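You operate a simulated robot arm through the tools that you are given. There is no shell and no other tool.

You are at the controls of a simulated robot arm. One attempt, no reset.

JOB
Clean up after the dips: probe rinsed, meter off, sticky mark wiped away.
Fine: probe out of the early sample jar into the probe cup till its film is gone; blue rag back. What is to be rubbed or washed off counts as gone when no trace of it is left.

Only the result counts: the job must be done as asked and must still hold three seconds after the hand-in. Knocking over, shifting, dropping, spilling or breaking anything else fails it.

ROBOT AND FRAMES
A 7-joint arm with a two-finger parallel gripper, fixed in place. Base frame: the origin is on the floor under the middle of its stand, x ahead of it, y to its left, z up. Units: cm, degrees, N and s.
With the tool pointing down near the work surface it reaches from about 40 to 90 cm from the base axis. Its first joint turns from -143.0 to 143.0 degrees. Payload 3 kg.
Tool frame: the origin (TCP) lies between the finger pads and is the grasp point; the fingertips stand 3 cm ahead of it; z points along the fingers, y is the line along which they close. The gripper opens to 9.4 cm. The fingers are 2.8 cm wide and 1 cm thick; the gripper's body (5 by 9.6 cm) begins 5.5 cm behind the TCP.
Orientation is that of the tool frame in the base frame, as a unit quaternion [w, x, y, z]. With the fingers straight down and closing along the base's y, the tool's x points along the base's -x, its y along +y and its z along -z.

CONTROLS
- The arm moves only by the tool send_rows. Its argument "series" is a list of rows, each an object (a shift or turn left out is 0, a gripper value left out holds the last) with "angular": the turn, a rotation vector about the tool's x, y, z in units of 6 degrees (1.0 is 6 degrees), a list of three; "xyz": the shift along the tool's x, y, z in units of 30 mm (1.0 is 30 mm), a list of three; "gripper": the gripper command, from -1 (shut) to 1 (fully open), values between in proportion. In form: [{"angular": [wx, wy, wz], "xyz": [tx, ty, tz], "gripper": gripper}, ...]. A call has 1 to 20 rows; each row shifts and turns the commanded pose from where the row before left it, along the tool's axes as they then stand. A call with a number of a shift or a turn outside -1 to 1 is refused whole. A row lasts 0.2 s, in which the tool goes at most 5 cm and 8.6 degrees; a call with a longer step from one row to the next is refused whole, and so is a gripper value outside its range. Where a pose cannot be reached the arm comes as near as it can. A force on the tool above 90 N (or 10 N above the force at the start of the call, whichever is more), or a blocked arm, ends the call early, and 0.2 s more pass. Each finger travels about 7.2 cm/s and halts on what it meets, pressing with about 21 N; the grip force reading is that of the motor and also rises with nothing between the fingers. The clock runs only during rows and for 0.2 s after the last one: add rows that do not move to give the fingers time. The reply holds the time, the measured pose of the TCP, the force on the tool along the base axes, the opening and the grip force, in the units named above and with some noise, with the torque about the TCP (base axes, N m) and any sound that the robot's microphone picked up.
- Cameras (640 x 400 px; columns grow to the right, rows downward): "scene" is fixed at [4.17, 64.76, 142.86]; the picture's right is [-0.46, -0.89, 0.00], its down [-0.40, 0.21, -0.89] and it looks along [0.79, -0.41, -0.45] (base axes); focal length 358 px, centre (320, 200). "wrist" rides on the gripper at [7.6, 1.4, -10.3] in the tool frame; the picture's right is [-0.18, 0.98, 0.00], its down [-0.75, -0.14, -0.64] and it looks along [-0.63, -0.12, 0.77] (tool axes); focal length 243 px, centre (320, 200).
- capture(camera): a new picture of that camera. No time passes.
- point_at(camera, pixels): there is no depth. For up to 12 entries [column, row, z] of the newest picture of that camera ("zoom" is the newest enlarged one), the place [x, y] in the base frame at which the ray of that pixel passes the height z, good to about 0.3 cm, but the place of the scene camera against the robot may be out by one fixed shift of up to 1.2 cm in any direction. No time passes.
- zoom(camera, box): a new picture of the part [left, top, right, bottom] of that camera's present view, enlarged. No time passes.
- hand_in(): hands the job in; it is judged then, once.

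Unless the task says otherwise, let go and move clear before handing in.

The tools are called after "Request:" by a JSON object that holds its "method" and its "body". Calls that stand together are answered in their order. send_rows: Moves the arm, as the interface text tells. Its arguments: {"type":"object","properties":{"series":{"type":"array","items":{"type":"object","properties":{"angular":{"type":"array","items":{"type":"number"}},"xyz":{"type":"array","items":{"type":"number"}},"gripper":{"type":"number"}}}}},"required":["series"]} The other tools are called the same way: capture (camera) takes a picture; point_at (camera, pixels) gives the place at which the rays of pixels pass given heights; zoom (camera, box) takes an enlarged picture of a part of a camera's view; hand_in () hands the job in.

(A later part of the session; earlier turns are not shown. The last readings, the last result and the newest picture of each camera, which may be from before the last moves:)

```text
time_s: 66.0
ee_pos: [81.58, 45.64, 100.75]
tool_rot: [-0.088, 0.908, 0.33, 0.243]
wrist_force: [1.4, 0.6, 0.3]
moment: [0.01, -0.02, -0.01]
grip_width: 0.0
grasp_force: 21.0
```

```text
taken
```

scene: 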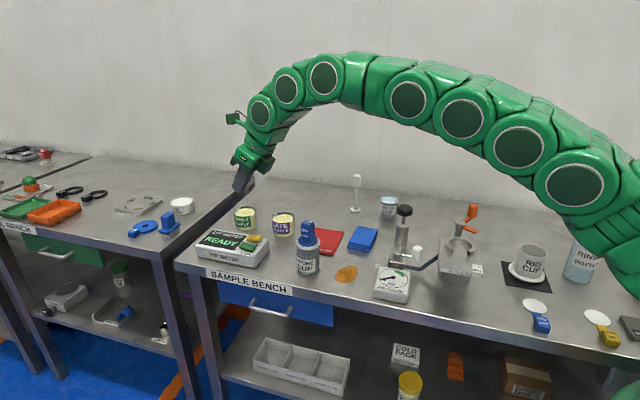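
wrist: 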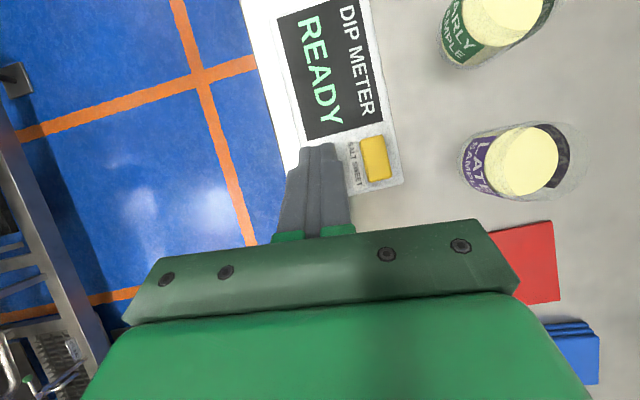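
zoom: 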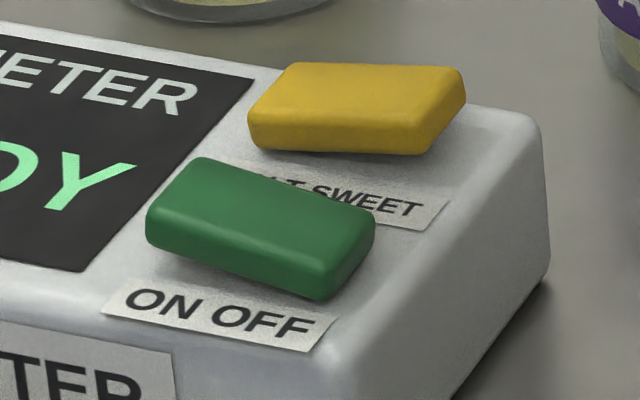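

The close-up shows the green switch is a rocker: its right (OFF-label) end is down and the left (display-side) end is raised; when I pushed near the middle the left end dipped and "OFF" appeared but it sprang back. I'll shift 1.4 cm toward the raised display-side end and press there.

Request:
{"method": "send_rows", "body": {"series": [{"xyz": [0.403, -0.04, 0.2325], "gripper": -1}, {"xyz": [-0.287, 0, 0.497], "gripper": -1}, {"xyz": [-0.287, 0, 0.497], "gripper": -1}, {"xyz": [-0.24, 0, 0.416], "gripper": -1}, {"gripper": -1}, {"gripper": -1}]}}

Request:
{"method": "zoom", "body": {"camera": "scene", "box": [222, 215, 282, 265]}}

Request:
{"method": "capture", "body": {"camera": "wrist"}}

```text
time_s: 67.4
ee_pos: [82.55, 46.65, 95.92]
tool_rot: [-0.089, 0.908, 0.33, 0.242]
wrist_force: [0.7, 0.5, 0.4]
moment: [0.0, -0.04, -0.06]
grip_width: 0.0
grasp_force: 20.9
```

```text
8.00 times, centred on (252, 240) of scene
```

zoom: 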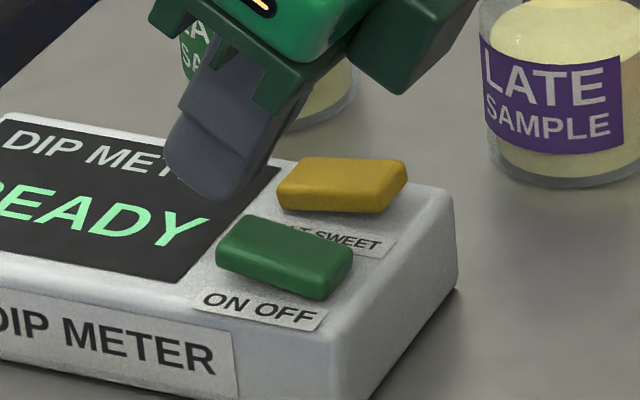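

```text
taken
```

wrist: 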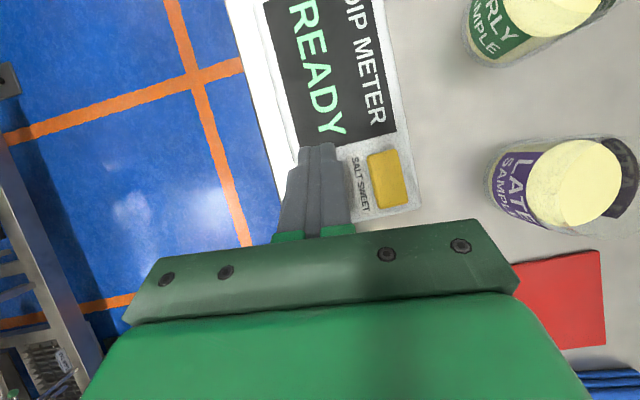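

The fingertip corner will land near the raised left end of the rocker. Descending in small steps and watching the display.

Request:
{"method": "send_rows", "body": {"series": [{"xyz": [-0.067, 0, 0.116], "gripper": -1}, {"xyz": [-0.05, 0, 0.087], "gripper": -1}, {"gripper": -1}]}}

Request:
{"method": "zoom", "body": {"camera": "scene", "box": [222, 215, 282, 265]}}

```text
time_s: 68.2
ee_pos: [82.49, 46.65, 95.14]
tool_rot: [-0.088, 0.908, 0.33, 0.243]
wrist_force: [-0.1, 0.0, 0.1]
moment: [0.0, 0.04, -0.01]
grip_width: 0.0
grasp_force: 21.2
```

```text
8.00 times, centred on (252, 240) of scene
```

zoom: 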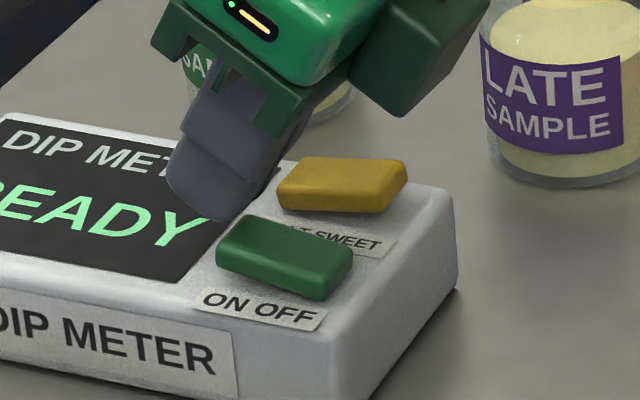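

Not in contact yet at z 95.14. Lowering further by 0.3 cm.

Request:
{"method": "send_rows", "body": {"series": [{"xyz": [-0.025, 0, 0.043], "gripper": -1}, {"xyz": [-0.025, 0, 0.043], "gripper": -1}, {"gripper": -1}]}}

Request:
{"method": "zoom", "body": {"camera": "scene", "box": [222, 215, 282, 265]}}

```text
time_s: 69.0
ee_pos: [82.69, 46.61, 94.83]
tool_rot: [-0.088, 0.907, 0.331, 0.244]
wrist_force: [0.6, 1.0, 1.7]
moment: [0.02, -0.01, -0.02]
grip_width: 0.0
grasp_force: 21.3
```

```text
8.00 times, centred on (252, 240) of scene
```

zoom: 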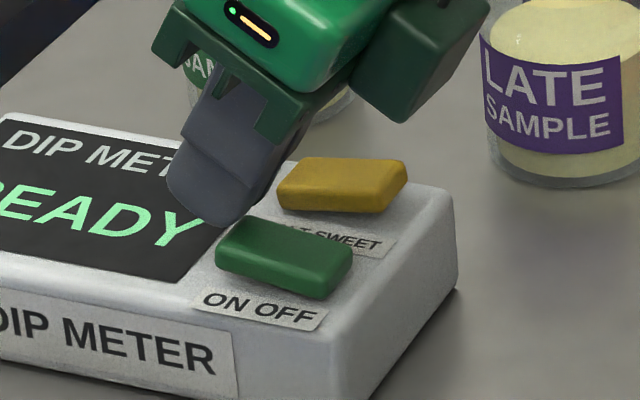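

Possibly touching (1.7 N). Continuing with 0.15 cm steps.

Request:
{"method": "send_rows", "body": {"series": [{"xyz": [-0.025, 0, 0.043], "gripper": -1}, {"gripper": -1}]}}

Request:
{"method": "send_rows", "body": {"series": [{"xyz": [-0.025, 0, 0.043], "gripper": -1}, {"gripper": -1}]}}

Request:
{"method": "zoom", "body": {"camera": "scene", "box": [222, 215, 282, 265]}}

```text
time_s: 69.6
ee_pos: [82.61, 46.59, 94.64]
tool_rot: [-0.088, 0.908, 0.331, 0.242]
wrist_force: [0.3, -0.2, -0.1]
moment: [-0.02, -0.02, 0.0]
grip_width: 0.01
grasp_force: 20.3
```

```text
time_s: 70.2
ee_pos: [82.67, 46.63, 94.72]
tool_rot: [-0.089, 0.907, 0.331, 0.244]
wrist_force: [0.7, 0.5, -0.4]
moment: [-0.03, 0.0, -0.01]
grip_width: 0.0
grasp_force: 21.2
```

```text
8.00 times, centred on (252, 240) of scene
```

zoom: 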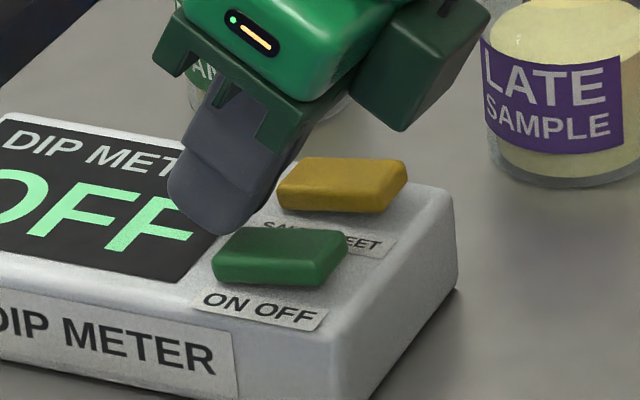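

The rocker has flipped with little force: left end down, display "OFF", and force back to zero, suggesting it latched. Lifting straight up.

Request:
{"method": "send_rows", "body": {"series": [{"xyz": [0.167, 0, -0.289], "gripper": -1}, {"xyz": [0.333, 0, -0.577], "gripper": -1}, {"xyz": [0.5, 0, -0.866], "gripper": -1}, {"xyz": [0.5, 0, -0.866], "gripper": -1}, {"xyz": [0.5, 0, -0.866], "gripper": -1}, {"gripper": -1}]}}

Request:
{"method": "zoom", "body": {"camera": "scene", "box": [180, 190, 340, 300]}}

Request:
{"method": "zoom", "body": {"camera": "scene", "box": [222, 215, 282, 265]}}

```text
time_s: 71.6
ee_pos: [82.58, 46.6, 106.75]
tool_rot: [-0.089, 0.908, 0.331, 0.243]
wrist_force: [0.0, 0.1, -0.5]
moment: [-0.02, 0.01, 0.02]
grip_width: 0.01
grasp_force: 21.0
```

```text
3.64 times, centred on (260, 245) of scene
```

zoom: 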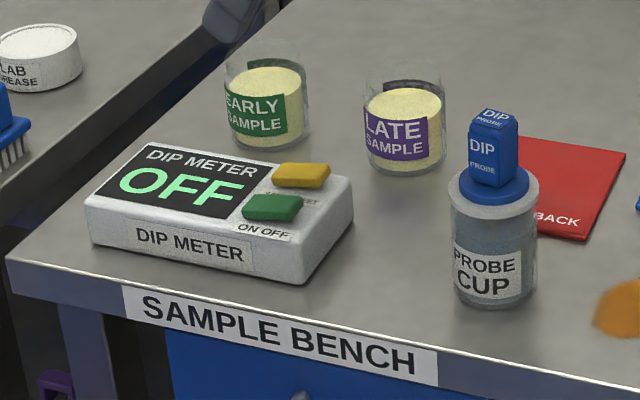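

```text
8.00 times, centred on (252, 240) of scene
```

zoom: 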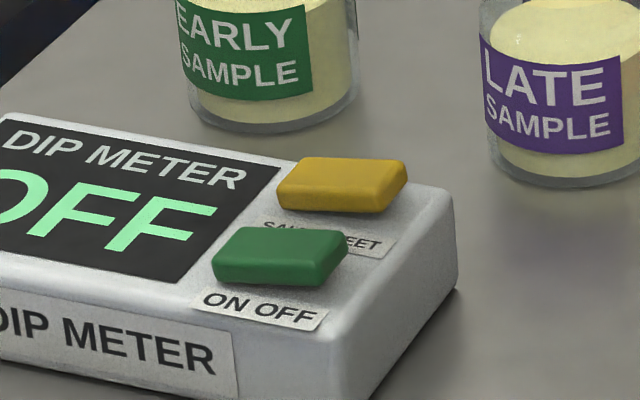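

Meter is OFF and stays off with nothing displaced. Next the blue rag: I'll pull back and up over the bench centre, then make the tool vertical and unwind its roll.

Request:
{"method": "send_rows", "body": {"series": [{"xyz": [-0.535, 0.239, -0.744], "gripper": -1}, {"xyz": [-0.535, 0.239, -0.744], "gripper": -1}, {"xyz": [-0.535, 0.239, -0.744], "gripper": -1}, {"xyz": [-0.535, 0.239, -0.744], "gripper": -1}, {"xyz": [-0.535, 0.239, -0.744], "gripper": -1}, {"xyz": [-0.535, 0.239, -0.744], "gripper": -1}, {"xyz": [-0.535, 0.239, -0.744], "gripper": -1}, {"xyz": [-0.535, 0.239, -0.744], "gripper": -1}, {"xyz": [-0.535, 0.239, -0.744], "gripper": -1}, {"xyz": [-0.535, 0.239, -0.744], "gripper": -1}, {"angular": [0, -1, 0], "gripper": -1}, {"angular": [0, -1, 0], "gripper": -1}, {"angular": [0, -1, 0], "gripper": -1}, {"angular": [0, -1, 0], "gripper": -1}, {"angular": [0, -1, 0], "gripper": -1}, {"gripper": -1}]}}

Request:
{"method": "send_rows", "body": {"series": [{"angular": [0, 0, -0.99], "gripper": 1}, {"angular": [0, 0, -0.99], "gripper": 1}, {"angular": [0, 0, -0.99], "gripper": 1}, {"angular": [0, 0, -0.99], "gripper": 1}, {"angular": [0, 0, -0.99], "gripper": 1}, {"angular": [0, 0, -0.99], "gripper": 1}, {"angular": [0, 0, -0.99], "gripper": 1}, {"angular": [0, 0, -0.99], "gripper": 1}, {"angular": [0, 0, -0.99], "gripper": 1}, {"angular": [0, 0, -0.99], "gripper": 1}, {"angular": [0, 0, -0.99], "gripper": 1}, {"angular": [0, 0, -0.99], "gripper": 1}, {"angular": [0, 0, -0.99], "gripper": 1}, {"angular": [0, 0, -0.99], "gripper": 1}, {"angular": [0, 0, -0.99], "gripper": 1}, {"angular": [0, 0, -0.99], "gripper": 1}, {"gripper": 1}]}}

Request:
{"method": "capture", "body": {"camera": "wrist"}}

Request:
{"method": "capture", "body": {"camera": "scene"}}

```text
time_s: 75.0
ee_pos: [67.9, 25.07, 117.81]
tool_rot: [0.002, 0.94, 0.341, -0.002]
wrist_force: [0.1, -0.1, 0.1]
moment: [0.0, -0.02, 0.01]
grip_width: 0.01
grasp_force: 20.8
```

```text
time_s: 78.6
ee_pos: [67.99, 24.89, 117.82]
tool_rot: [0.0, 0.382, 0.924, 0.0]
wrist_force: [0.0, 0.4, -1.3]
moment: [0.02, -0.01, 0.0]
grip_width: 9.37
grasp_force: 0.0
```

```text
taken
```

wrist: 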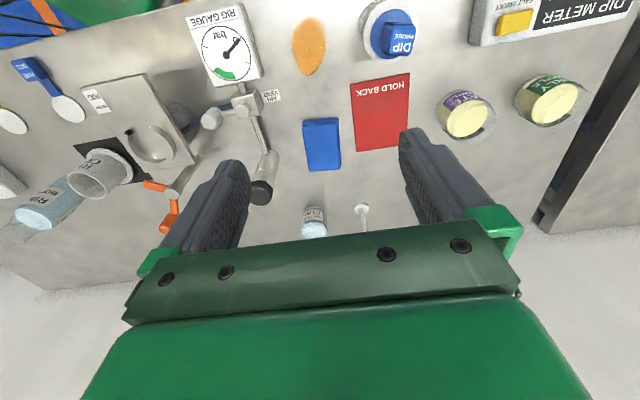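

```text
taken
```

scene: 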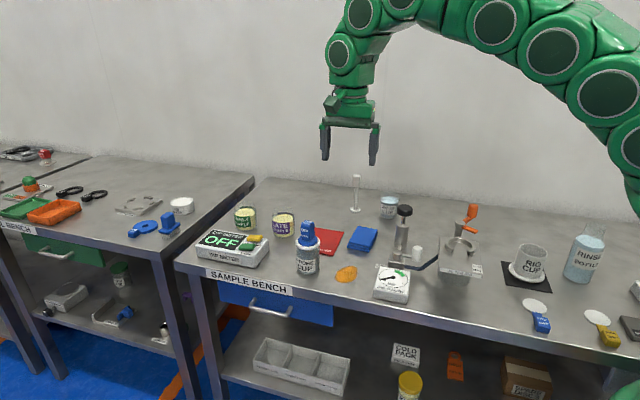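

Tool vertical with the closing axis along the bench edge (45°). The rag is at (322,144), the mark at (310,45), red sheet at (380,113), valve column at (262,170). I'll measure the rag precisely.

Request:
{"method": "zoom", "body": {"camera": "wrist", "box": [230, 10, 420, 200]}}

Request:
{"method": "point_at", "body": {"camera": "wrist", "pixels": [[303, 120, 87], [338, 118, 87], [342, 167, 87], [308, 172, 87], [351, 84, 85.3], [357, 152, 85.3], [309, 18, 85], [309, 76, 85], [293, 45, 85], [326, 45, 85]]}}

```text
2.11 times, centred on (325, 105) of wrist
```

zoom: 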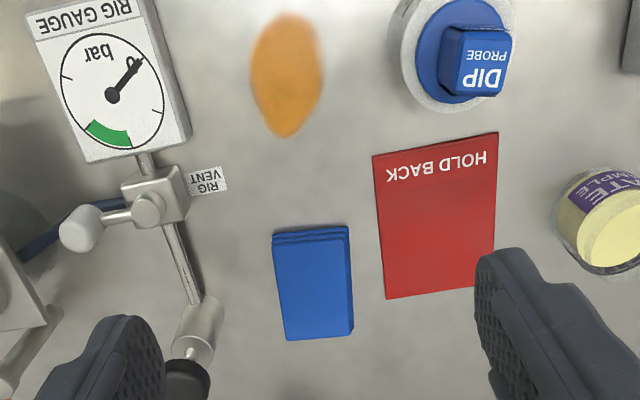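

```text
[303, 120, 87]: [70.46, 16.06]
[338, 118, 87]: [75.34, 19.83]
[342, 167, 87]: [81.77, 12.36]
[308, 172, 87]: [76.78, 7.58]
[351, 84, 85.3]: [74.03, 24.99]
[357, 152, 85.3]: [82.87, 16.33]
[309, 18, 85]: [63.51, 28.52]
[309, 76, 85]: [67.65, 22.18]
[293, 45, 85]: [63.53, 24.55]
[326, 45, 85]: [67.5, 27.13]
```

Rag spans roughly (70.5,16)–(82,12), about 6.5 cm wide across the closing axis. I need the valve column/knob position to be sure of clearance, so triangulating that too.

Request:
{"method": "point_at", "body": {"camera": "wrist", "pixels": [[261, 192, 92], [261, 192, 97], [261, 192, 102], [264, 168, 88], [264, 168, 92], [248, 102, 88], [248, 102, 91]]}}

Request:
{"method": "point_at", "body": {"camera": "scene", "pixels": [[404.5, 210, 92], [404.5, 210, 97], [404.5, 210, 102], [401, 240, 88], [401, 240, 92], [398, 258, 88], [398, 258, 91]]}}

Request:
{"method": "point_at", "body": {"camera": "zoom", "pixels": [[274, 240, 87], [348, 234, 87], [352, 332, 87], [288, 342, 87], [274, 228, 85], [387, 298, 85.5], [373, 157, 85.5]]}}

```text
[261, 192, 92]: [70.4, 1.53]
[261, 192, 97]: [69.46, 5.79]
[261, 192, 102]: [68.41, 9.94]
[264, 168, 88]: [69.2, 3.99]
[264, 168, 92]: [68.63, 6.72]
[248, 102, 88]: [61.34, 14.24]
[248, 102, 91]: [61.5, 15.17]
```

```text
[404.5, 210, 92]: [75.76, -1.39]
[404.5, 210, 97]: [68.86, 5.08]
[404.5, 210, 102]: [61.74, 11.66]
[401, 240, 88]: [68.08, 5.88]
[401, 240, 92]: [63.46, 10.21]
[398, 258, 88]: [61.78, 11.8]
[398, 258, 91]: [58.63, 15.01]
```

```text
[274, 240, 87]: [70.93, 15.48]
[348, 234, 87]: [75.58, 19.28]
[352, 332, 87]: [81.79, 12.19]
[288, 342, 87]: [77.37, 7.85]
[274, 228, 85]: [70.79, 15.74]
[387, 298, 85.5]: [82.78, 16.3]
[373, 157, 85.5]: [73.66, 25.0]
```

The knob is at about (69.2,5.4,97), well clear (7.8 cm) of the rag's side, and the red sheet is ~2.9 cm from the rag. Rag centre ≈(76.4,13.7), yaw ≈42°. I'll also measure the gauge box before planning the wipe.

Request:
{"method": "point_at", "body": {"camera": "zoom", "pixels": [[190, 135, 89], [190, 135, 87], [155, 0, 89], [90, 160, 89], [225, 190, 85], [188, 195, 88]]}}

Request:
{"method": "point_at", "body": {"camera": "scene", "pixels": [[361, 253, 85], [347, 246, 85], [372, 230, 87], [346, 274, 85]]}}

```text
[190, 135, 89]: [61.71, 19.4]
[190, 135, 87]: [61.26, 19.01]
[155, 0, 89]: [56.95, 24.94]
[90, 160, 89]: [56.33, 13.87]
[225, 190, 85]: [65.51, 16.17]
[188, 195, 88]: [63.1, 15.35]
```

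```text
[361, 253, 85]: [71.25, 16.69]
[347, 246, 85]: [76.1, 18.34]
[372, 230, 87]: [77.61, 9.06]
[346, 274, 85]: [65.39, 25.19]
```

Gauge edge is ~6.8 cm from the mark centre and the probe cup ~7 cm on the other side, so I'll wipe mostly along the bench-depth direction. Now moving above the rag with an 8 cm opening.

Request:
{"method": "send_rows", "body": {"series": [{"angular": [0, 0, 0.5], "gripper": 0.7}, {"xyz": [-0.581, -0.052, 0.6], "gripper": 0.7}, {"xyz": [-0.581, -0.052, 0.6], "gripper": 0.7}, {"xyz": [-0.581, -0.052, 0.8], "gripper": 0.7}, {"xyz": [-0.581, -0.052, 0.8], "gripper": 0.7}, {"xyz": [-0.581, -0.052, 0.8], "gripper": 0.7}, {"xyz": [-0.581, -0.052, 0.8], "gripper": 0.7}, {"xyz": [-0.581, -0.052, 0.8], "gripper": 0.7}, {"xyz": [-0.581, -0.052, 0.8], "gripper": 0.7}, {"gripper": 0.7}]}}

Request:
{"method": "capture", "body": {"camera": "wrist"}}

Request:
{"method": "capture", "body": {"camera": "scene"}}

```text
time_s: 80.8
ee_pos: [76.34, 13.78, 99.8]
tool_rot: [0.0, 0.407, 0.914, 0.0]
wrist_force: [0.3, 0.3, 0.6]
moment: [0.0, 0.0, 0.04]
grip_width: 7.99
grasp_force: 0.0
```

```text
taken
```

wrist: 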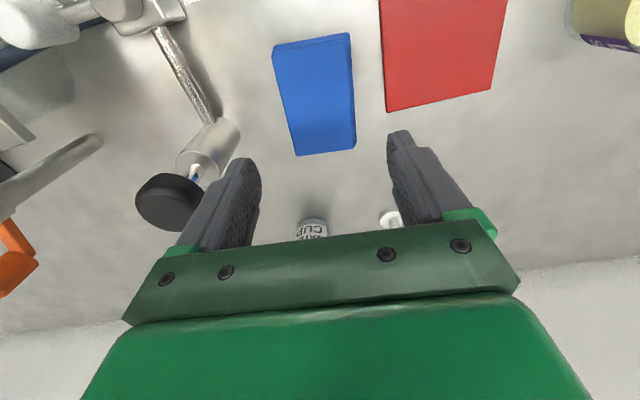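

```text
taken
```

scene: 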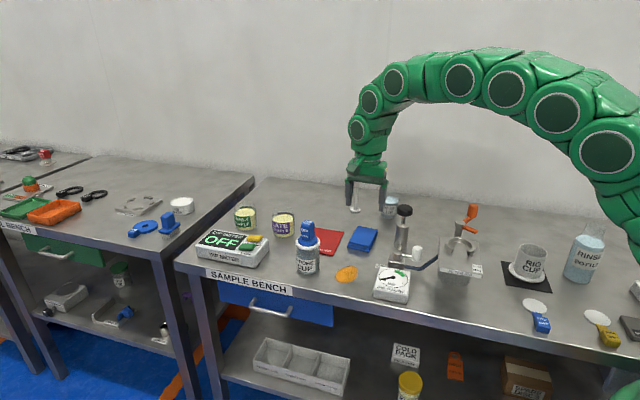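

The rag is now at (315,95) in the wrist view; re-measuring its corners from here.

Request:
{"method": "zoom", "body": {"camera": "wrist", "box": [250, 10, 410, 170]}}

Request:
{"method": "point_at", "body": {"camera": "wrist", "pixels": [[273, 47, 86.5], [351, 34, 86.5], [354, 148, 86.5], [296, 155, 86.5], [387, 111, 85.3], [381, 30, 85.3]]}}

```text
2.50 times, centred on (330, 90) of wrist
```

zoom: 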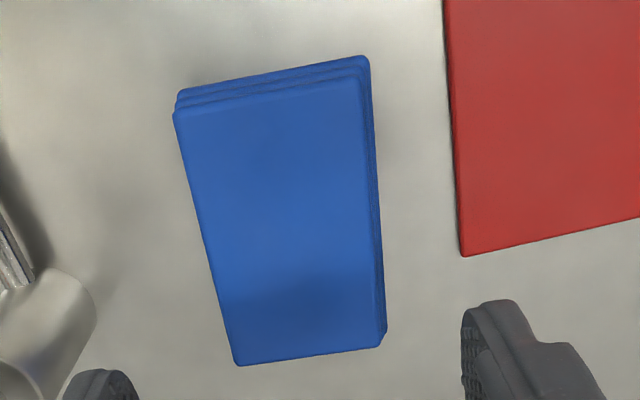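

```text
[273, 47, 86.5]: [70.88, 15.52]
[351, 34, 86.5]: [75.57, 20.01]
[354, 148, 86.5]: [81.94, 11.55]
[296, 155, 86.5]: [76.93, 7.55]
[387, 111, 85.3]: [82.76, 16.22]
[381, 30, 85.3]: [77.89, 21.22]
```

Rag centre (76.3,13.7) coincides with the TCP. Descending to z≈90 (tips ~2 cm above bench), then checking.

Request:
{"method": "send_rows", "body": {"series": [{"xyz": [0, 0, 0.8], "gripper": 0.7}, {"xyz": [0, 0, 0.8], "gripper": 0.7}, {"xyz": [0, 0, 0.8], "gripper": 0.7}, {"xyz": [0, 0, 0.8], "gripper": 0.7}, {"gripper": 0.7}]}}

Request:
{"method": "zoom", "body": {"camera": "scene", "box": [320, 180, 420, 290]}}

Request:
{"method": "capture", "body": {"camera": "wrist"}}

```text
time_s: 82.0
ee_pos: [76.35, 13.59, 90.25]
tool_rot: [0.0, 0.407, 0.914, -0.001]
wrist_force: [0.1, 0.3, 0.6]
moment: [0.0, 0.03, 0.02]
grip_width: 7.96
grasp_force: 0.2
```

```text
3.64 times, centred on (370, 235) of scene
```

zoom: 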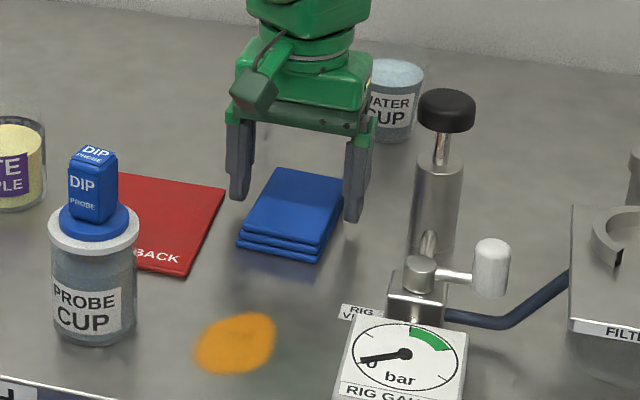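

```text
taken
```

wrist: 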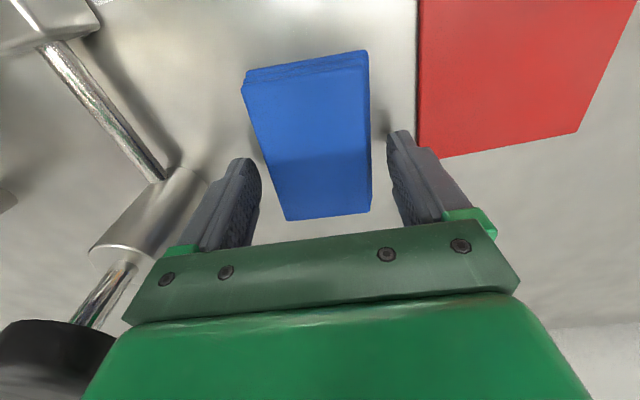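

Clearances look good (red edge ~1.2 cm beyond the finger). I'll refine the rag's yaw from this close view.

Request:
{"method": "zoom", "body": {"camera": "wrist", "box": [225, 40, 415, 230]}}

Request:
{"method": "point_at", "body": {"camera": "wrist", "pixels": [[243, 86, 86.4], [367, 66, 86.4], [370, 205, 86.4], [288, 220, 86.4], [419, 157, 85.3], [418, 20, 85.3]]}}

```text
2.11 times, centred on (320, 135) of wrist
```

zoom: 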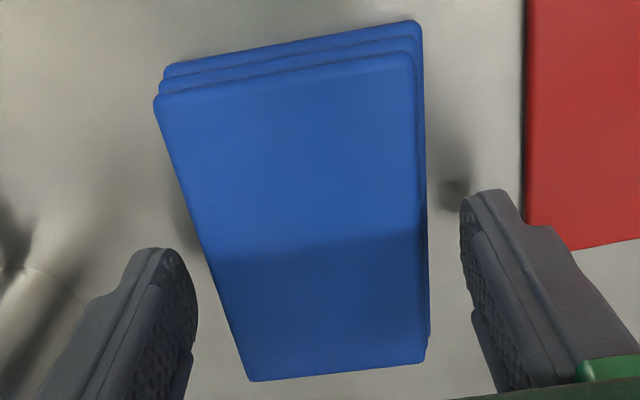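

```text
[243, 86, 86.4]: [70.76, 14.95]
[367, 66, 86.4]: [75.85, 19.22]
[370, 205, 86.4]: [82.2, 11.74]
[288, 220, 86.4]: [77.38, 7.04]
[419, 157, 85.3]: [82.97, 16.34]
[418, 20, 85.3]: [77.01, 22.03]
```

Rag yaw ≈41° matches the tool (42°), centred within 0.1 cm. Lowering slowly toward the bench, feeling for contact.

Request:
{"method": "send_rows", "body": {"series": [{"xyz": [0, 0, 0.2], "gripper": 0.7}, {"xyz": [0, 0, 0.2], "gripper": 0.7}, {"gripper": 0.7}]}}

Request:
{"method": "send_rows", "body": {"series": [{"xyz": [0, 0, 0.1], "gripper": 0.7}, {"gripper": 0.7}]}}

Request:
{"method": "zoom", "body": {"camera": "scene", "box": [335, 200, 395, 260]}}

```text
time_s: 82.8
ee_pos: [76.37, 13.63, 88.97]
tool_rot: [0.0, 0.407, 0.914, -0.001]
wrist_force: [-0.6, -0.1, 0.6]
moment: [0.0, 0.01, 0.03]
grip_width: 8.01
grasp_force: 0.1
```

```text
time_s: 83.4
ee_pos: [76.45, 13.71, 89.01]
tool_rot: [0.001, 0.407, 0.913, 0.001]
wrist_force: [-4.4, 0.0, 46.5]
moment: [-1.14, 1.93, -0.18]
grip_width: 8.15
grasp_force: 1.8
```

```text
6.67 times, centred on (365, 230) of scene
```

zoom: 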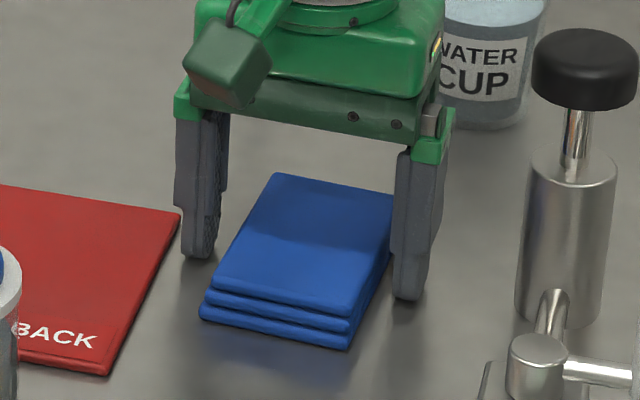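

The fingertips touched the bench at TCP z≈88.95 (so bench is z≈86). I'll raise 0.6 cm to clear it and then close on the rag.

Request:
{"method": "send_rows", "body": {"series": [{"xyz": [0, 0, -0.2], "gripper": 0.7}, {"gripper": 0.7}]}}

Request:
{"method": "send_rows", "body": {"series": [{"gripper": 0.5}, {"gripper": 0.3}, {"gripper": 0.1}, {"gripper": -0.2}, {"gripper": -1}, {"gripper": -1}, {"gripper": -1}]}}

Request:
{"method": "zoom", "body": {"camera": "scene", "box": [335, 200, 395, 260]}}

Request:
{"method": "capture", "body": {"camera": "wrist"}}

```text
time_s: 84.0
ee_pos: [76.34, 13.77, 89.29]
tool_rot: [0.0, 0.407, 0.914, 0.0]
wrist_force: [-0.1, 0.2, -0.5]
moment: [-0.02, 0.02, 0.0]
grip_width: 8.01
grasp_force: 0.1
```

```text
time_s: 85.6
ee_pos: [76.44, 13.73, 89.37]
tool_rot: [0.0, 0.408, 0.913, 0.0]
wrist_force: [-0.9, -0.4, 0.1]
moment: [-0.01, -0.01, 0.0]
grip_width: 6.4
grasp_force: 20.9
```

```text
6.67 times, centred on (365, 230) of scene
```

zoom: 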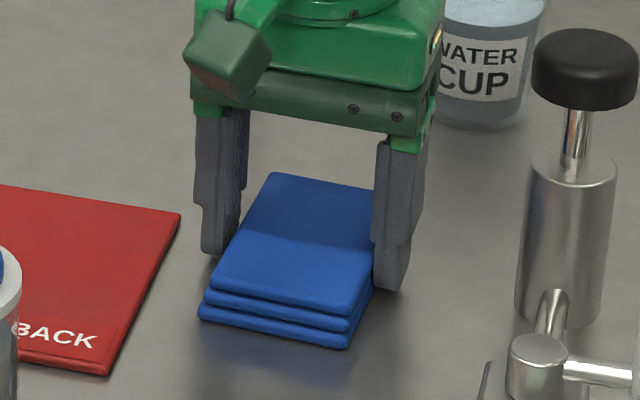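

```text
taken
```

wrist: 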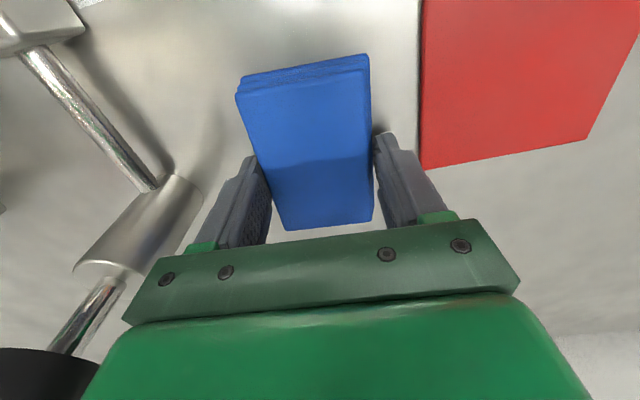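

Rag held (6.4 cm wide). Grasp pose to return to: (76.4,13.74,89.35). Now lifting 8 cm and carrying it about 16 cm along tool x to above the mark.

Request:
{"method": "send_rows", "body": {"series": [{"xyz": [0, 0, -0.2], "gripper": -1}, {"xyz": [0, 0, -0.5], "gripper": -1}, {"xyz": [0, 0, -0.7], "gripper": -1}, {"xyz": [0, 0, -0.7], "gripper": -1}, {"gripper": -1}]}}

Request:
{"method": "capture", "body": {"camera": "scene"}}

Request:
{"method": "zoom", "body": {"camera": "scene", "box": [320, 170, 420, 290]}}

```text
time_s: 86.8
ee_pos: [76.23, 13.81, 95.61]
tool_rot: [0.0, 0.407, 0.913, 0.0]
wrist_force: [-0.9, 0.0, -0.2]
moment: [0.02, 0.02, -0.01]
grip_width: 6.4
grasp_force: 20.4
```

```text
taken
```

scene: 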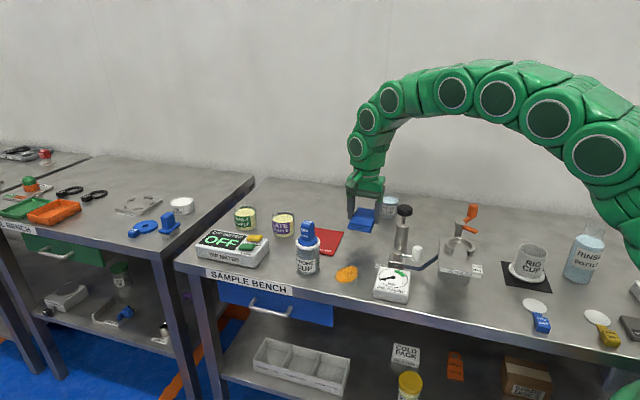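

```text
3.33 times, centred on (370, 230) of scene
```

zoom: 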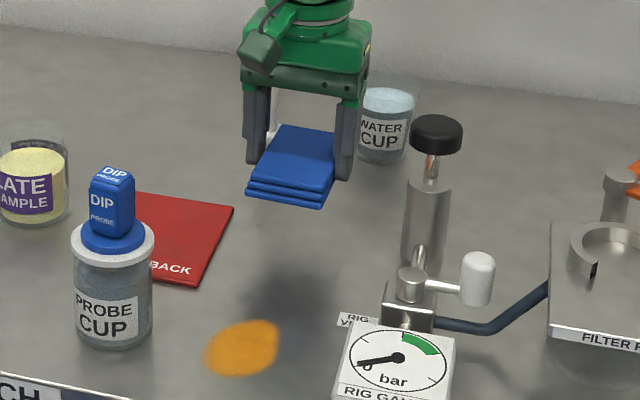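

The rag is lifted cleanly and level. Carrying it to above the mark.

Request:
{"method": "send_rows", "body": {"series": [{"xyz": [0.889, -0.013, 0], "gripper": -1}, {"xyz": [0.889, -0.013, 0], "gripper": -1}, {"xyz": [0.889, -0.013, 0], "gripper": -1}, {"xyz": [0.889, -0.013, 0], "gripper": -1}, {"xyz": [0.889, -0.013, 0], "gripper": -1}, {"xyz": [0.889, -0.013, 0], "gripper": -1}, {"gripper": -1}]}}

Request:
{"method": "capture", "body": {"camera": "scene"}}

Request:
{"method": "capture", "body": {"camera": "wrist"}}

```text
time_s: 88.4
ee_pos: [65.28, 25.57, 95.77]
tool_rot: [-0.001, 0.406, 0.914, -0.001]
wrist_force: [-0.4, 0.2, -0.5]
moment: [0.03, 0.0, 0.0]
grip_width: 6.39
grasp_force: 20.6
```

```text
taken
```

scene: 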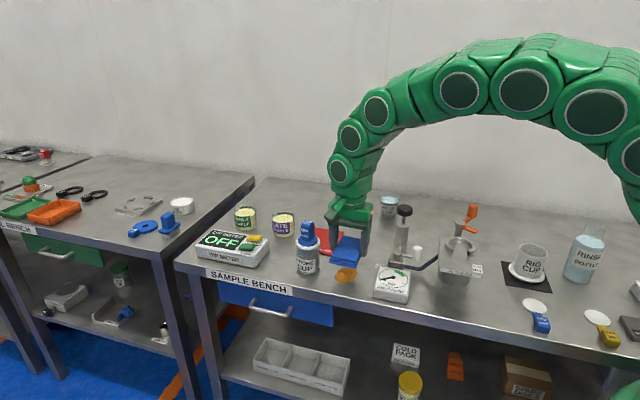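

```text
taken
```

wrist: 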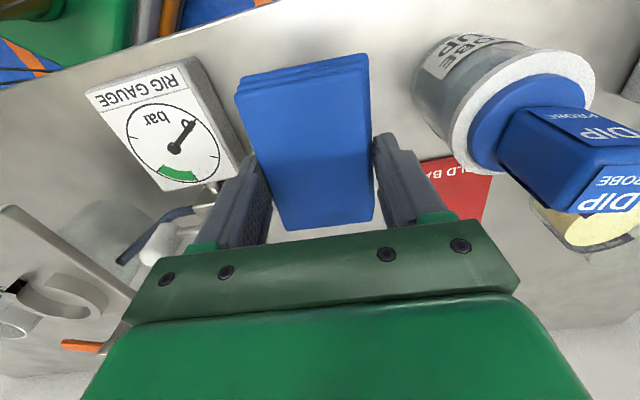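

Rag is above the mark with clearance to the gauge (left) and probe cup (right). Lowering to just above the surface.

Request:
{"method": "send_rows", "body": {"series": [{"xyz": [0, 0, 0.6], "gripper": -1}, {"xyz": [0, 0, 0.6], "gripper": -1}, {"xyz": [0, 0, 0.6], "gripper": -1}, {"xyz": [0, 0, 0.25], "gripper": -1}, {"gripper": -1}]}}

Request:
{"method": "zoom", "body": {"camera": "scene", "box": [280, 190, 410, 300]}}

```text
time_s: 89.6
ee_pos: [65.4, 25.54, 89.45]
tool_rot: [0.001, 0.407, 0.914, -0.002]
wrist_force: [-0.1, -0.2, 0.0]
moment: [0.01, -0.01, 0.0]
grip_width: 6.39
grasp_force: 21.2
```

```text
3.64 times, centred on (345, 245) of scene
```

zoom: 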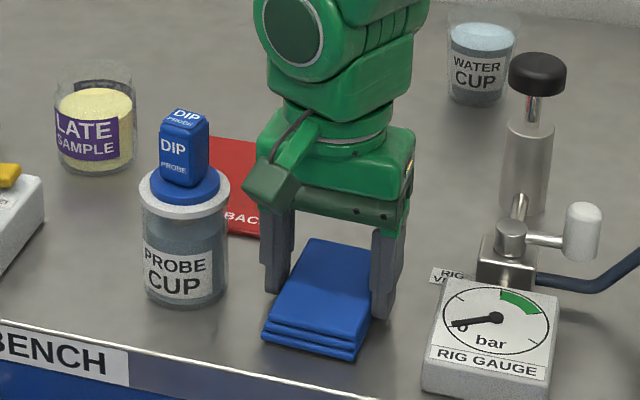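

Rag covers the mark, no contact force yet. Lowering 0.15 cm at a time to touch.

Request:
{"method": "send_rows", "body": {"series": [{"xyz": [0, 0, 0.05], "gripper": -1}, {"gripper": -1}]}}

Request:
{"method": "send_rows", "body": {"series": [{"xyz": [0, 0, 0.04], "gripper": -1}, {"gripper": -1}]}}

```text
time_s: 90.2
ee_pos: [65.32, 25.59, 89.39]
tool_rot: [-0.001, 0.408, 0.913, -0.001]
wrist_force: [-0.1, -0.1, 0.2]
moment: [0.01, 0.0, 0.03]
grip_width: 6.4
grasp_force: 21.7
```

```text
time_s: 90.8
ee_pos: [65.4, 25.61, 89.32]
tool_rot: [0.001, 0.407, 0.913, 0.001]
wrist_force: [-2.1, 0.8, 7.7]
moment: [0.03, 0.11, 0.01]
grip_width: 6.38
grasp_force: 21.3
```

Light contact at 7.7 N. Starting wiping strokes of ±3 cm along the bench-depth direction.

Request:
{"method": "send_rows", "body": {"series": [{"xyz": [0.33, 0, 0], "gripper": -1}, {"xyz": [0.33, 0, 0], "gripper": -1}, {"xyz": [0.33, 0, 0], "gripper": -1}, {"xyz": [-0.33, 0, 0], "gripper": -1}, {"xyz": [-0.33, 0, 0], "gripper": -1}, {"xyz": [-0.33, 0, 0], "gripper": -1}, {"xyz": [-0.33, 0, 0], "gripper": -1}, {"xyz": [-0.33, 0, 0], "gripper": -1}, {"xyz": [-0.33, 0, 0], "gripper": -1}, {"xyz": [0.33, 0, 0], "gripper": -1}, {"xyz": [0.33, 0, 0], "gripper": -1}, {"xyz": [0.33, 0, 0], "gripper": -1}, {"xyz": [0.33, 0, 0], "gripper": -1}, {"xyz": [0.33, 0, 0], "gripper": -1}, {"xyz": [0.33, 0, 0], "gripper": -1}, {"xyz": [-0.33, 0, 0], "gripper": -1}, {"xyz": [-0.33, 0, 0], "gripper": -1}, {"xyz": [-0.33, 0, 0], "gripper": -1}, {"gripper": -1}]}}

Request:
{"method": "zoom", "body": {"camera": "scene", "box": [280, 190, 410, 300]}}

Request:
{"method": "capture", "body": {"camera": "wrist"}}

```text
time_s: 94.8
ee_pos: [65.67, 25.49, 89.26]
tool_rot: [0.0, 0.407, 0.913, -0.001]
wrist_force: [-0.3, 2.9, 5.7]
moment: [0.12, 0.01, 0.03]
grip_width: 6.39
grasp_force: 21.1
```

```text
3.64 times, centred on (345, 245) of scene
```

zoom: 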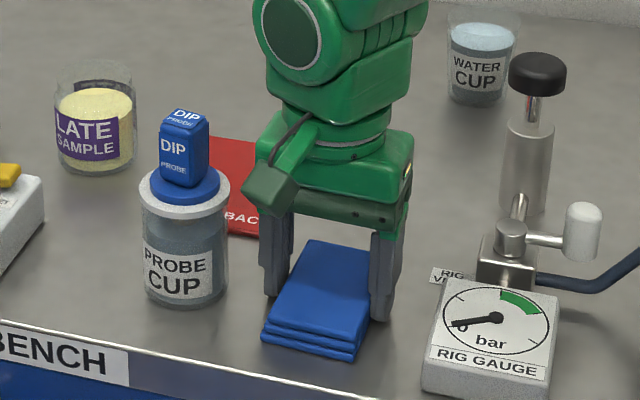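

```text
taken
```

wrist: 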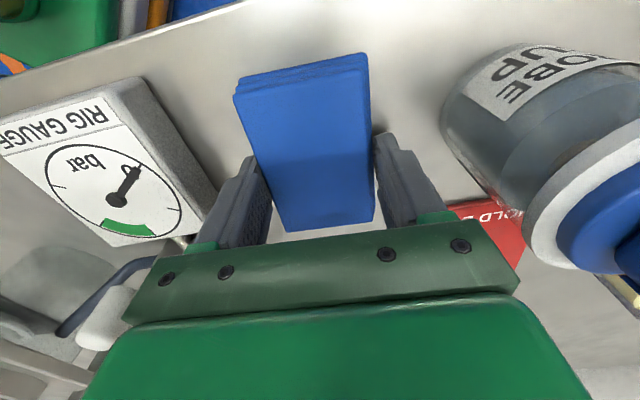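

Force steady (~6 N). I'll do more strokes with small sideways offsets (±0.8 cm) to cover the full width of the mark.

Request:
{"method": "send_rows", "body": {"series": [{"xyz": [0.15, 0.27, 0], "gripper": -1}, {"xyz": [0.33, 0, 0], "gripper": -1}, {"xyz": [0.33, 0, 0], "gripper": -1}, {"xyz": [-0.36, 0, 0], "gripper": -1}, {"xyz": [-0.36, 0, 0], "gripper": -1}, {"xyz": [-0.36, 0, 0], "gripper": -1}, {"xyz": [-0.36, 0, 0], "gripper": -1}, {"xyz": [-0.36, 0, 0], "gripper": -1}, {"xyz": [-0.1, -0.27, 0], "gripper": -1}, {"xyz": [0, -0.27, 0], "gripper": -1}, {"xyz": [0.36, 0, 0], "gripper": -1}, {"xyz": [0.36, 0, 0], "gripper": -1}, {"xyz": [0.36, 0, 0], "gripper": -1}, {"xyz": [0.36, 0, 0], "gripper": -1}, {"xyz": [0.36, 0, 0], "gripper": -1}, {"xyz": [-0.3, 0.14, 0], "gripper": -1}, {"xyz": [-0.3, 0.13, 0], "gripper": -1}, {"xyz": [-0.11, 0, 0], "gripper": -1}, {"gripper": -1}]}}

Request:
{"method": "send_rows", "body": {"series": [{"xyz": [0, 0, -0.3], "gripper": -1}, {"xyz": [0, 0, -0.6], "gripper": -1}, {"xyz": [0, 0, -0.6], "gripper": -1}, {"xyz": [0, 0, -0.6], "gripper": -1}, {"gripper": -1}]}}

Request:
{"method": "zoom", "body": {"camera": "scene", "box": [280, 190, 410, 300]}}

```text
time_s: 98.8
ee_pos: [65.47, 25.56, 89.2]
tool_rot: [0.0, 0.406, 0.914, 0.0]
wrist_force: [-0.2, 0.2, -0.3]
moment: [0.01, -0.02, -0.02]
grip_width: 6.4
grasp_force: 20.8
```

```text
time_s: 100.0
ee_pos: [65.28, 25.52, 95.4]
tool_rot: [0.0, 0.406, 0.914, -0.001]
wrist_force: [0.1, -0.8, -0.4]
moment: [0.0, -0.02, -0.02]
grip_width: 6.4
grasp_force: 20.9
```

```text
3.64 times, centred on (345, 245) of scene
```

zoom: 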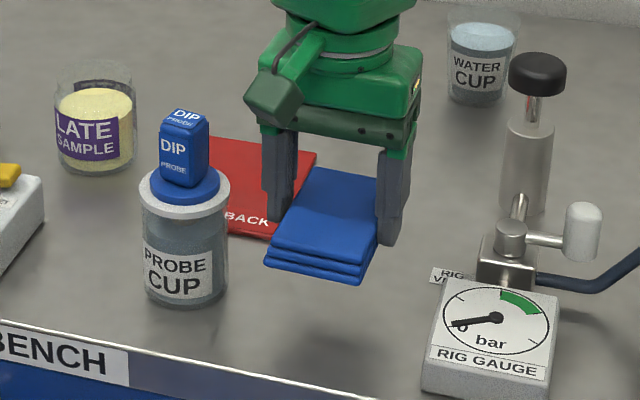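

The mark is no longer visible around the rag. I'll move the rag back partway to check the whole spot unobstructed.

Request:
{"method": "send_rows", "body": {"series": [{"xyz": [-0.889, 0.013, 0], "gripper": -1}, {"xyz": [-0.889, 0.013, 0], "gripper": -1}, {"xyz": [-0.889, 0.013, 0], "gripper": -1}, {"xyz": [-0.889, 0.013, 0], "gripper": -1}, {"gripper": -1}]}}

Request:
{"method": "zoom", "body": {"camera": "scene", "box": [290, 210, 410, 310]}}

Request:
{"method": "zoom", "body": {"camera": "scene", "box": [320, 255, 375, 295]}}

Request:
{"method": "capture", "body": {"camera": "wrist"}}

```text
time_s: 101.2
ee_pos: [72.65, 17.76, 95.54]
tool_rot: [0.0, 0.407, 0.914, 0.0]
wrist_force: [0.8, 0.0, 0.3]
moment: [-0.03, 0.0, -0.02]
grip_width: 6.38
grasp_force: 21.4
```

```text
4.00 times, centred on (350, 260) of scene
```

zoom: 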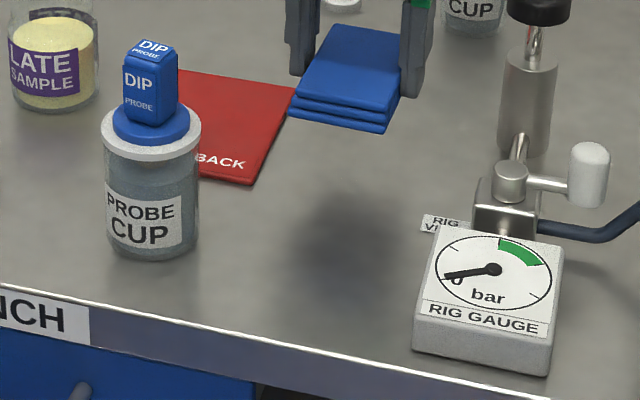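

```text
10.00 times, centred on (348, 275) of scene
```

zoom: 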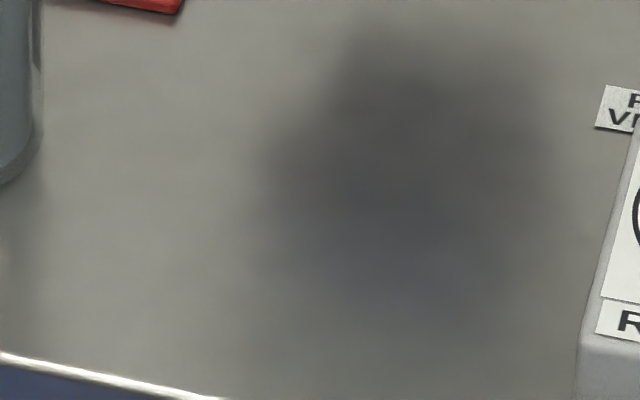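

```text
taken
```

wrist: 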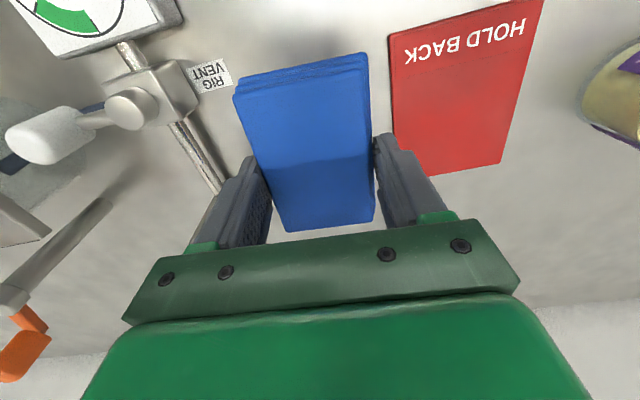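

No orange is left; only a soft shadow/reflection. I'll continue to above the rag's original place and re-check the spot from there.

Request:
{"method": "send_rows", "body": {"series": [{"xyz": [-0.889, 0.013, 0], "gripper": -1}, {"xyz": [-0.889, 0.013, 0], "gripper": -1}, {"gripper": -1}, {"gripper": -1}]}}

Request:
{"method": "zoom", "body": {"camera": "scene", "box": [320, 255, 375, 295]}}

Request:
{"method": "zoom", "body": {"camera": "scene", "box": [290, 190, 410, 300]}}

```text
time_s: 102.2
ee_pos: [76.22, 13.88, 95.44]
tool_rot: [0.001, 0.407, 0.913, 0.001]
wrist_force: [-0.2, 0.1, -0.7]
moment: [0.04, 0.01, 0.01]
grip_width: 6.4
grasp_force: 21.4
```

```text
10.00 times, centred on (348, 275) of scene
```

zoom: 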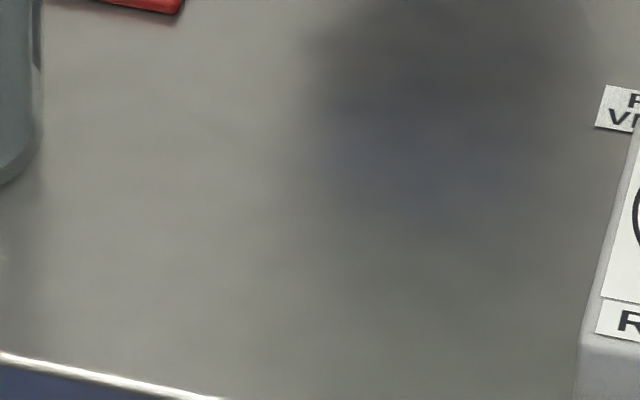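

```text
3.64 times, centred on (350, 245) of scene
```

zoom: 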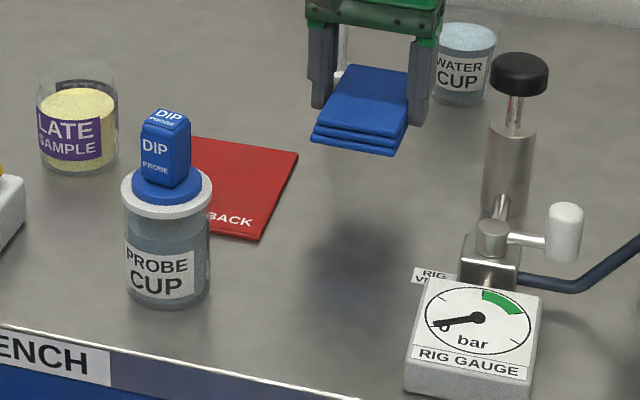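

The spot is clean (only a reflection that follows the rag). Now lowering the rag back onto its original place.

Request:
{"method": "send_rows", "body": {"series": [{"xyz": [0, 0, 0.6], "gripper": -1}, {"xyz": [0, 0, 0.6], "gripper": -1}, {"xyz": [0, 0, 0.5], "gripper": -1}, {"xyz": [0, 0, 0.26], "gripper": -1}, {"gripper": -1}, {"gripper": -1}]}}

Request:
{"method": "zoom", "body": {"camera": "scene", "box": [335, 200, 395, 260]}}

```text
time_s: 103.6
ee_pos: [76.23, 13.75, 89.6]
tool_rot: [-0.001, 0.406, 0.914, -0.002]
wrist_force: [-0.7, 0.7, -1.3]
moment: [-0.03, 0.01, -0.01]
grip_width: 6.38
grasp_force: 20.5
```

```text
6.67 times, centred on (365, 230) of scene
```

zoom: 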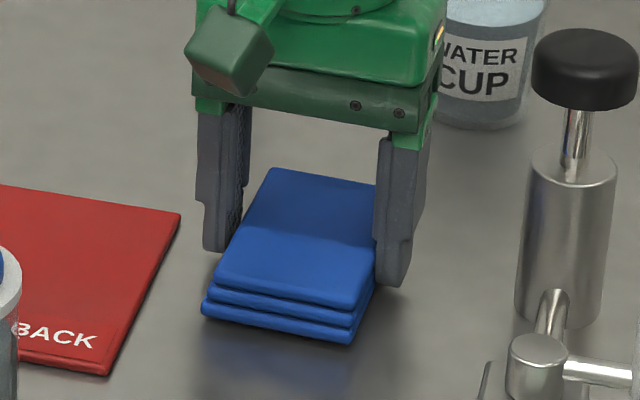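

Just above the surface (0.25 cm). I'll lower the last bit with a tiny sideways correction and feel for contact.

Request:
{"method": "send_rows", "body": {"series": [{"xyz": [-0.007, 0.038, 0.06], "gripper": -1}, {"gripper": -1}]}}

Request:
{"method": "send_rows", "body": {"series": [{"xyz": [0, 0, 0.04], "gripper": -1}, {"gripper": -1}]}}

Request:
{"method": "zoom", "body": {"camera": "scene", "box": [335, 200, 395, 260]}}

```text
time_s: 104.2
ee_pos: [76.28, 13.85, 89.38]
tool_rot: [-0.001, 0.407, 0.913, -0.001]
wrist_force: [0.0, 0.1, -0.7]
moment: [-0.01, 0.0, 0.02]
grip_width: 6.37
grasp_force: 21.3
```

```text
time_s: 104.8
ee_pos: [76.41, 13.82, 89.37]
tool_rot: [0.001, 0.407, 0.914, 0.0]
wrist_force: [-0.1, -0.8, -0.9]
moment: [0.01, -0.03, 0.01]
grip_width: 6.39
grasp_force: 20.9
```

```text
6.67 times, centred on (365, 230) of scene
```

zoom: 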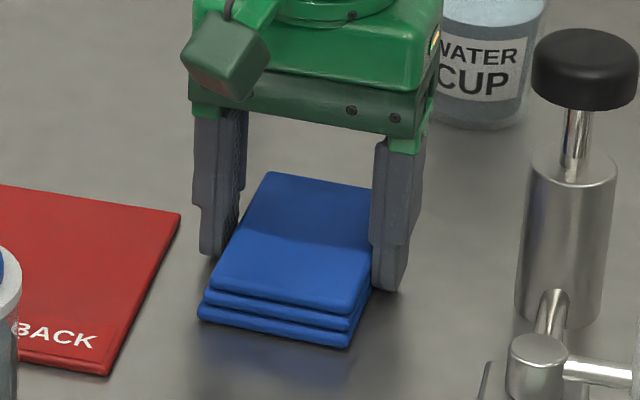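

The rag now matches its original image position. One more small lowering to ensure it rests, then release.

Request:
{"method": "send_rows", "body": {"series": [{"xyz": [0, 0, 0.04], "gripper": -1}, {"gripper": -1}]}}

```text
time_s: 105.4
ee_pos: [76.38, 13.86, 89.25]
tool_rot: [-0.001, 0.406, 0.914, -0.001]
wrist_force: [0.1, -1.2, 0.1]
moment: [-0.01, 0.01, 0.01]
grip_width: 6.4
grasp_force: 21.3
```

Still no contact; lowering another 0.1 cm.

Request:
{"method": "send_rows", "body": {"series": [{"xyz": [0, 0, 0.03], "gripper": -1}, {"gripper": -1}]}}

```text
time_s: 106.0
ee_pos: [76.3, 13.82, 89.08]
tool_rot: [0.0, 0.407, 0.914, 0.0]
wrist_force: [-4.7, 1.1, 14.3]
moment: [0.04, 0.18, 0.03]
grip_width: 6.4
grasp_force: 21.5
```

Contact at 14 N: rag is on the bench. Easing off slightly and opening to 8 cm.

Request:
{"method": "send_rows", "body": {"series": [{"xyz": [0, 0, -0.03], "gripper": -1}, {"gripper": 0.45}, {"gripper": 0.55}, {"gripper": 0.65}, {"gripper": 0.7}, {"gripper": 0.7}]}}

Request:
{"method": "zoom", "body": {"camera": "scene", "box": [335, 200, 395, 260]}}

Request:
{"method": "capture", "body": {"camera": "wrist"}}

```text
time_s: 107.4
ee_pos: [76.43, 13.83, 89.18]
tool_rot: [-0.001, 0.407, 0.914, -0.002]
wrist_force: [-0.6, -0.1, -0.9]
moment: [-0.01, 0.0, -0.03]
grip_width: 7.96
grasp_force: 0.0
```

```text
6.67 times, centred on (365, 230) of scene
```

zoom: 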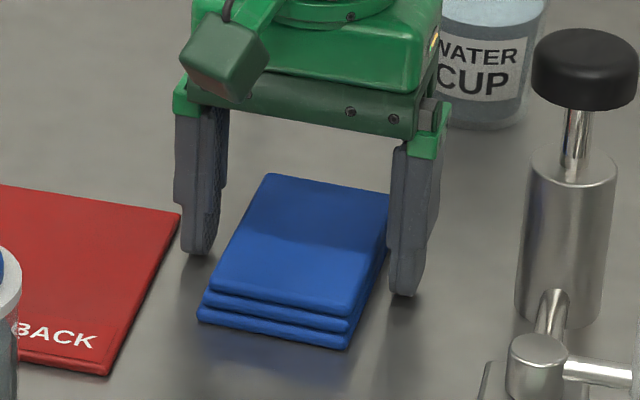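

```text
taken
```

wrist: 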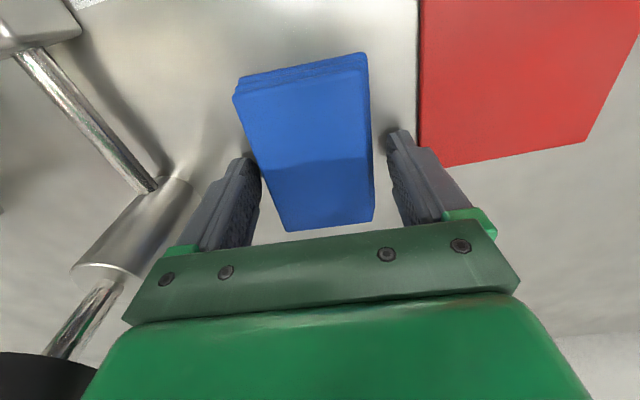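

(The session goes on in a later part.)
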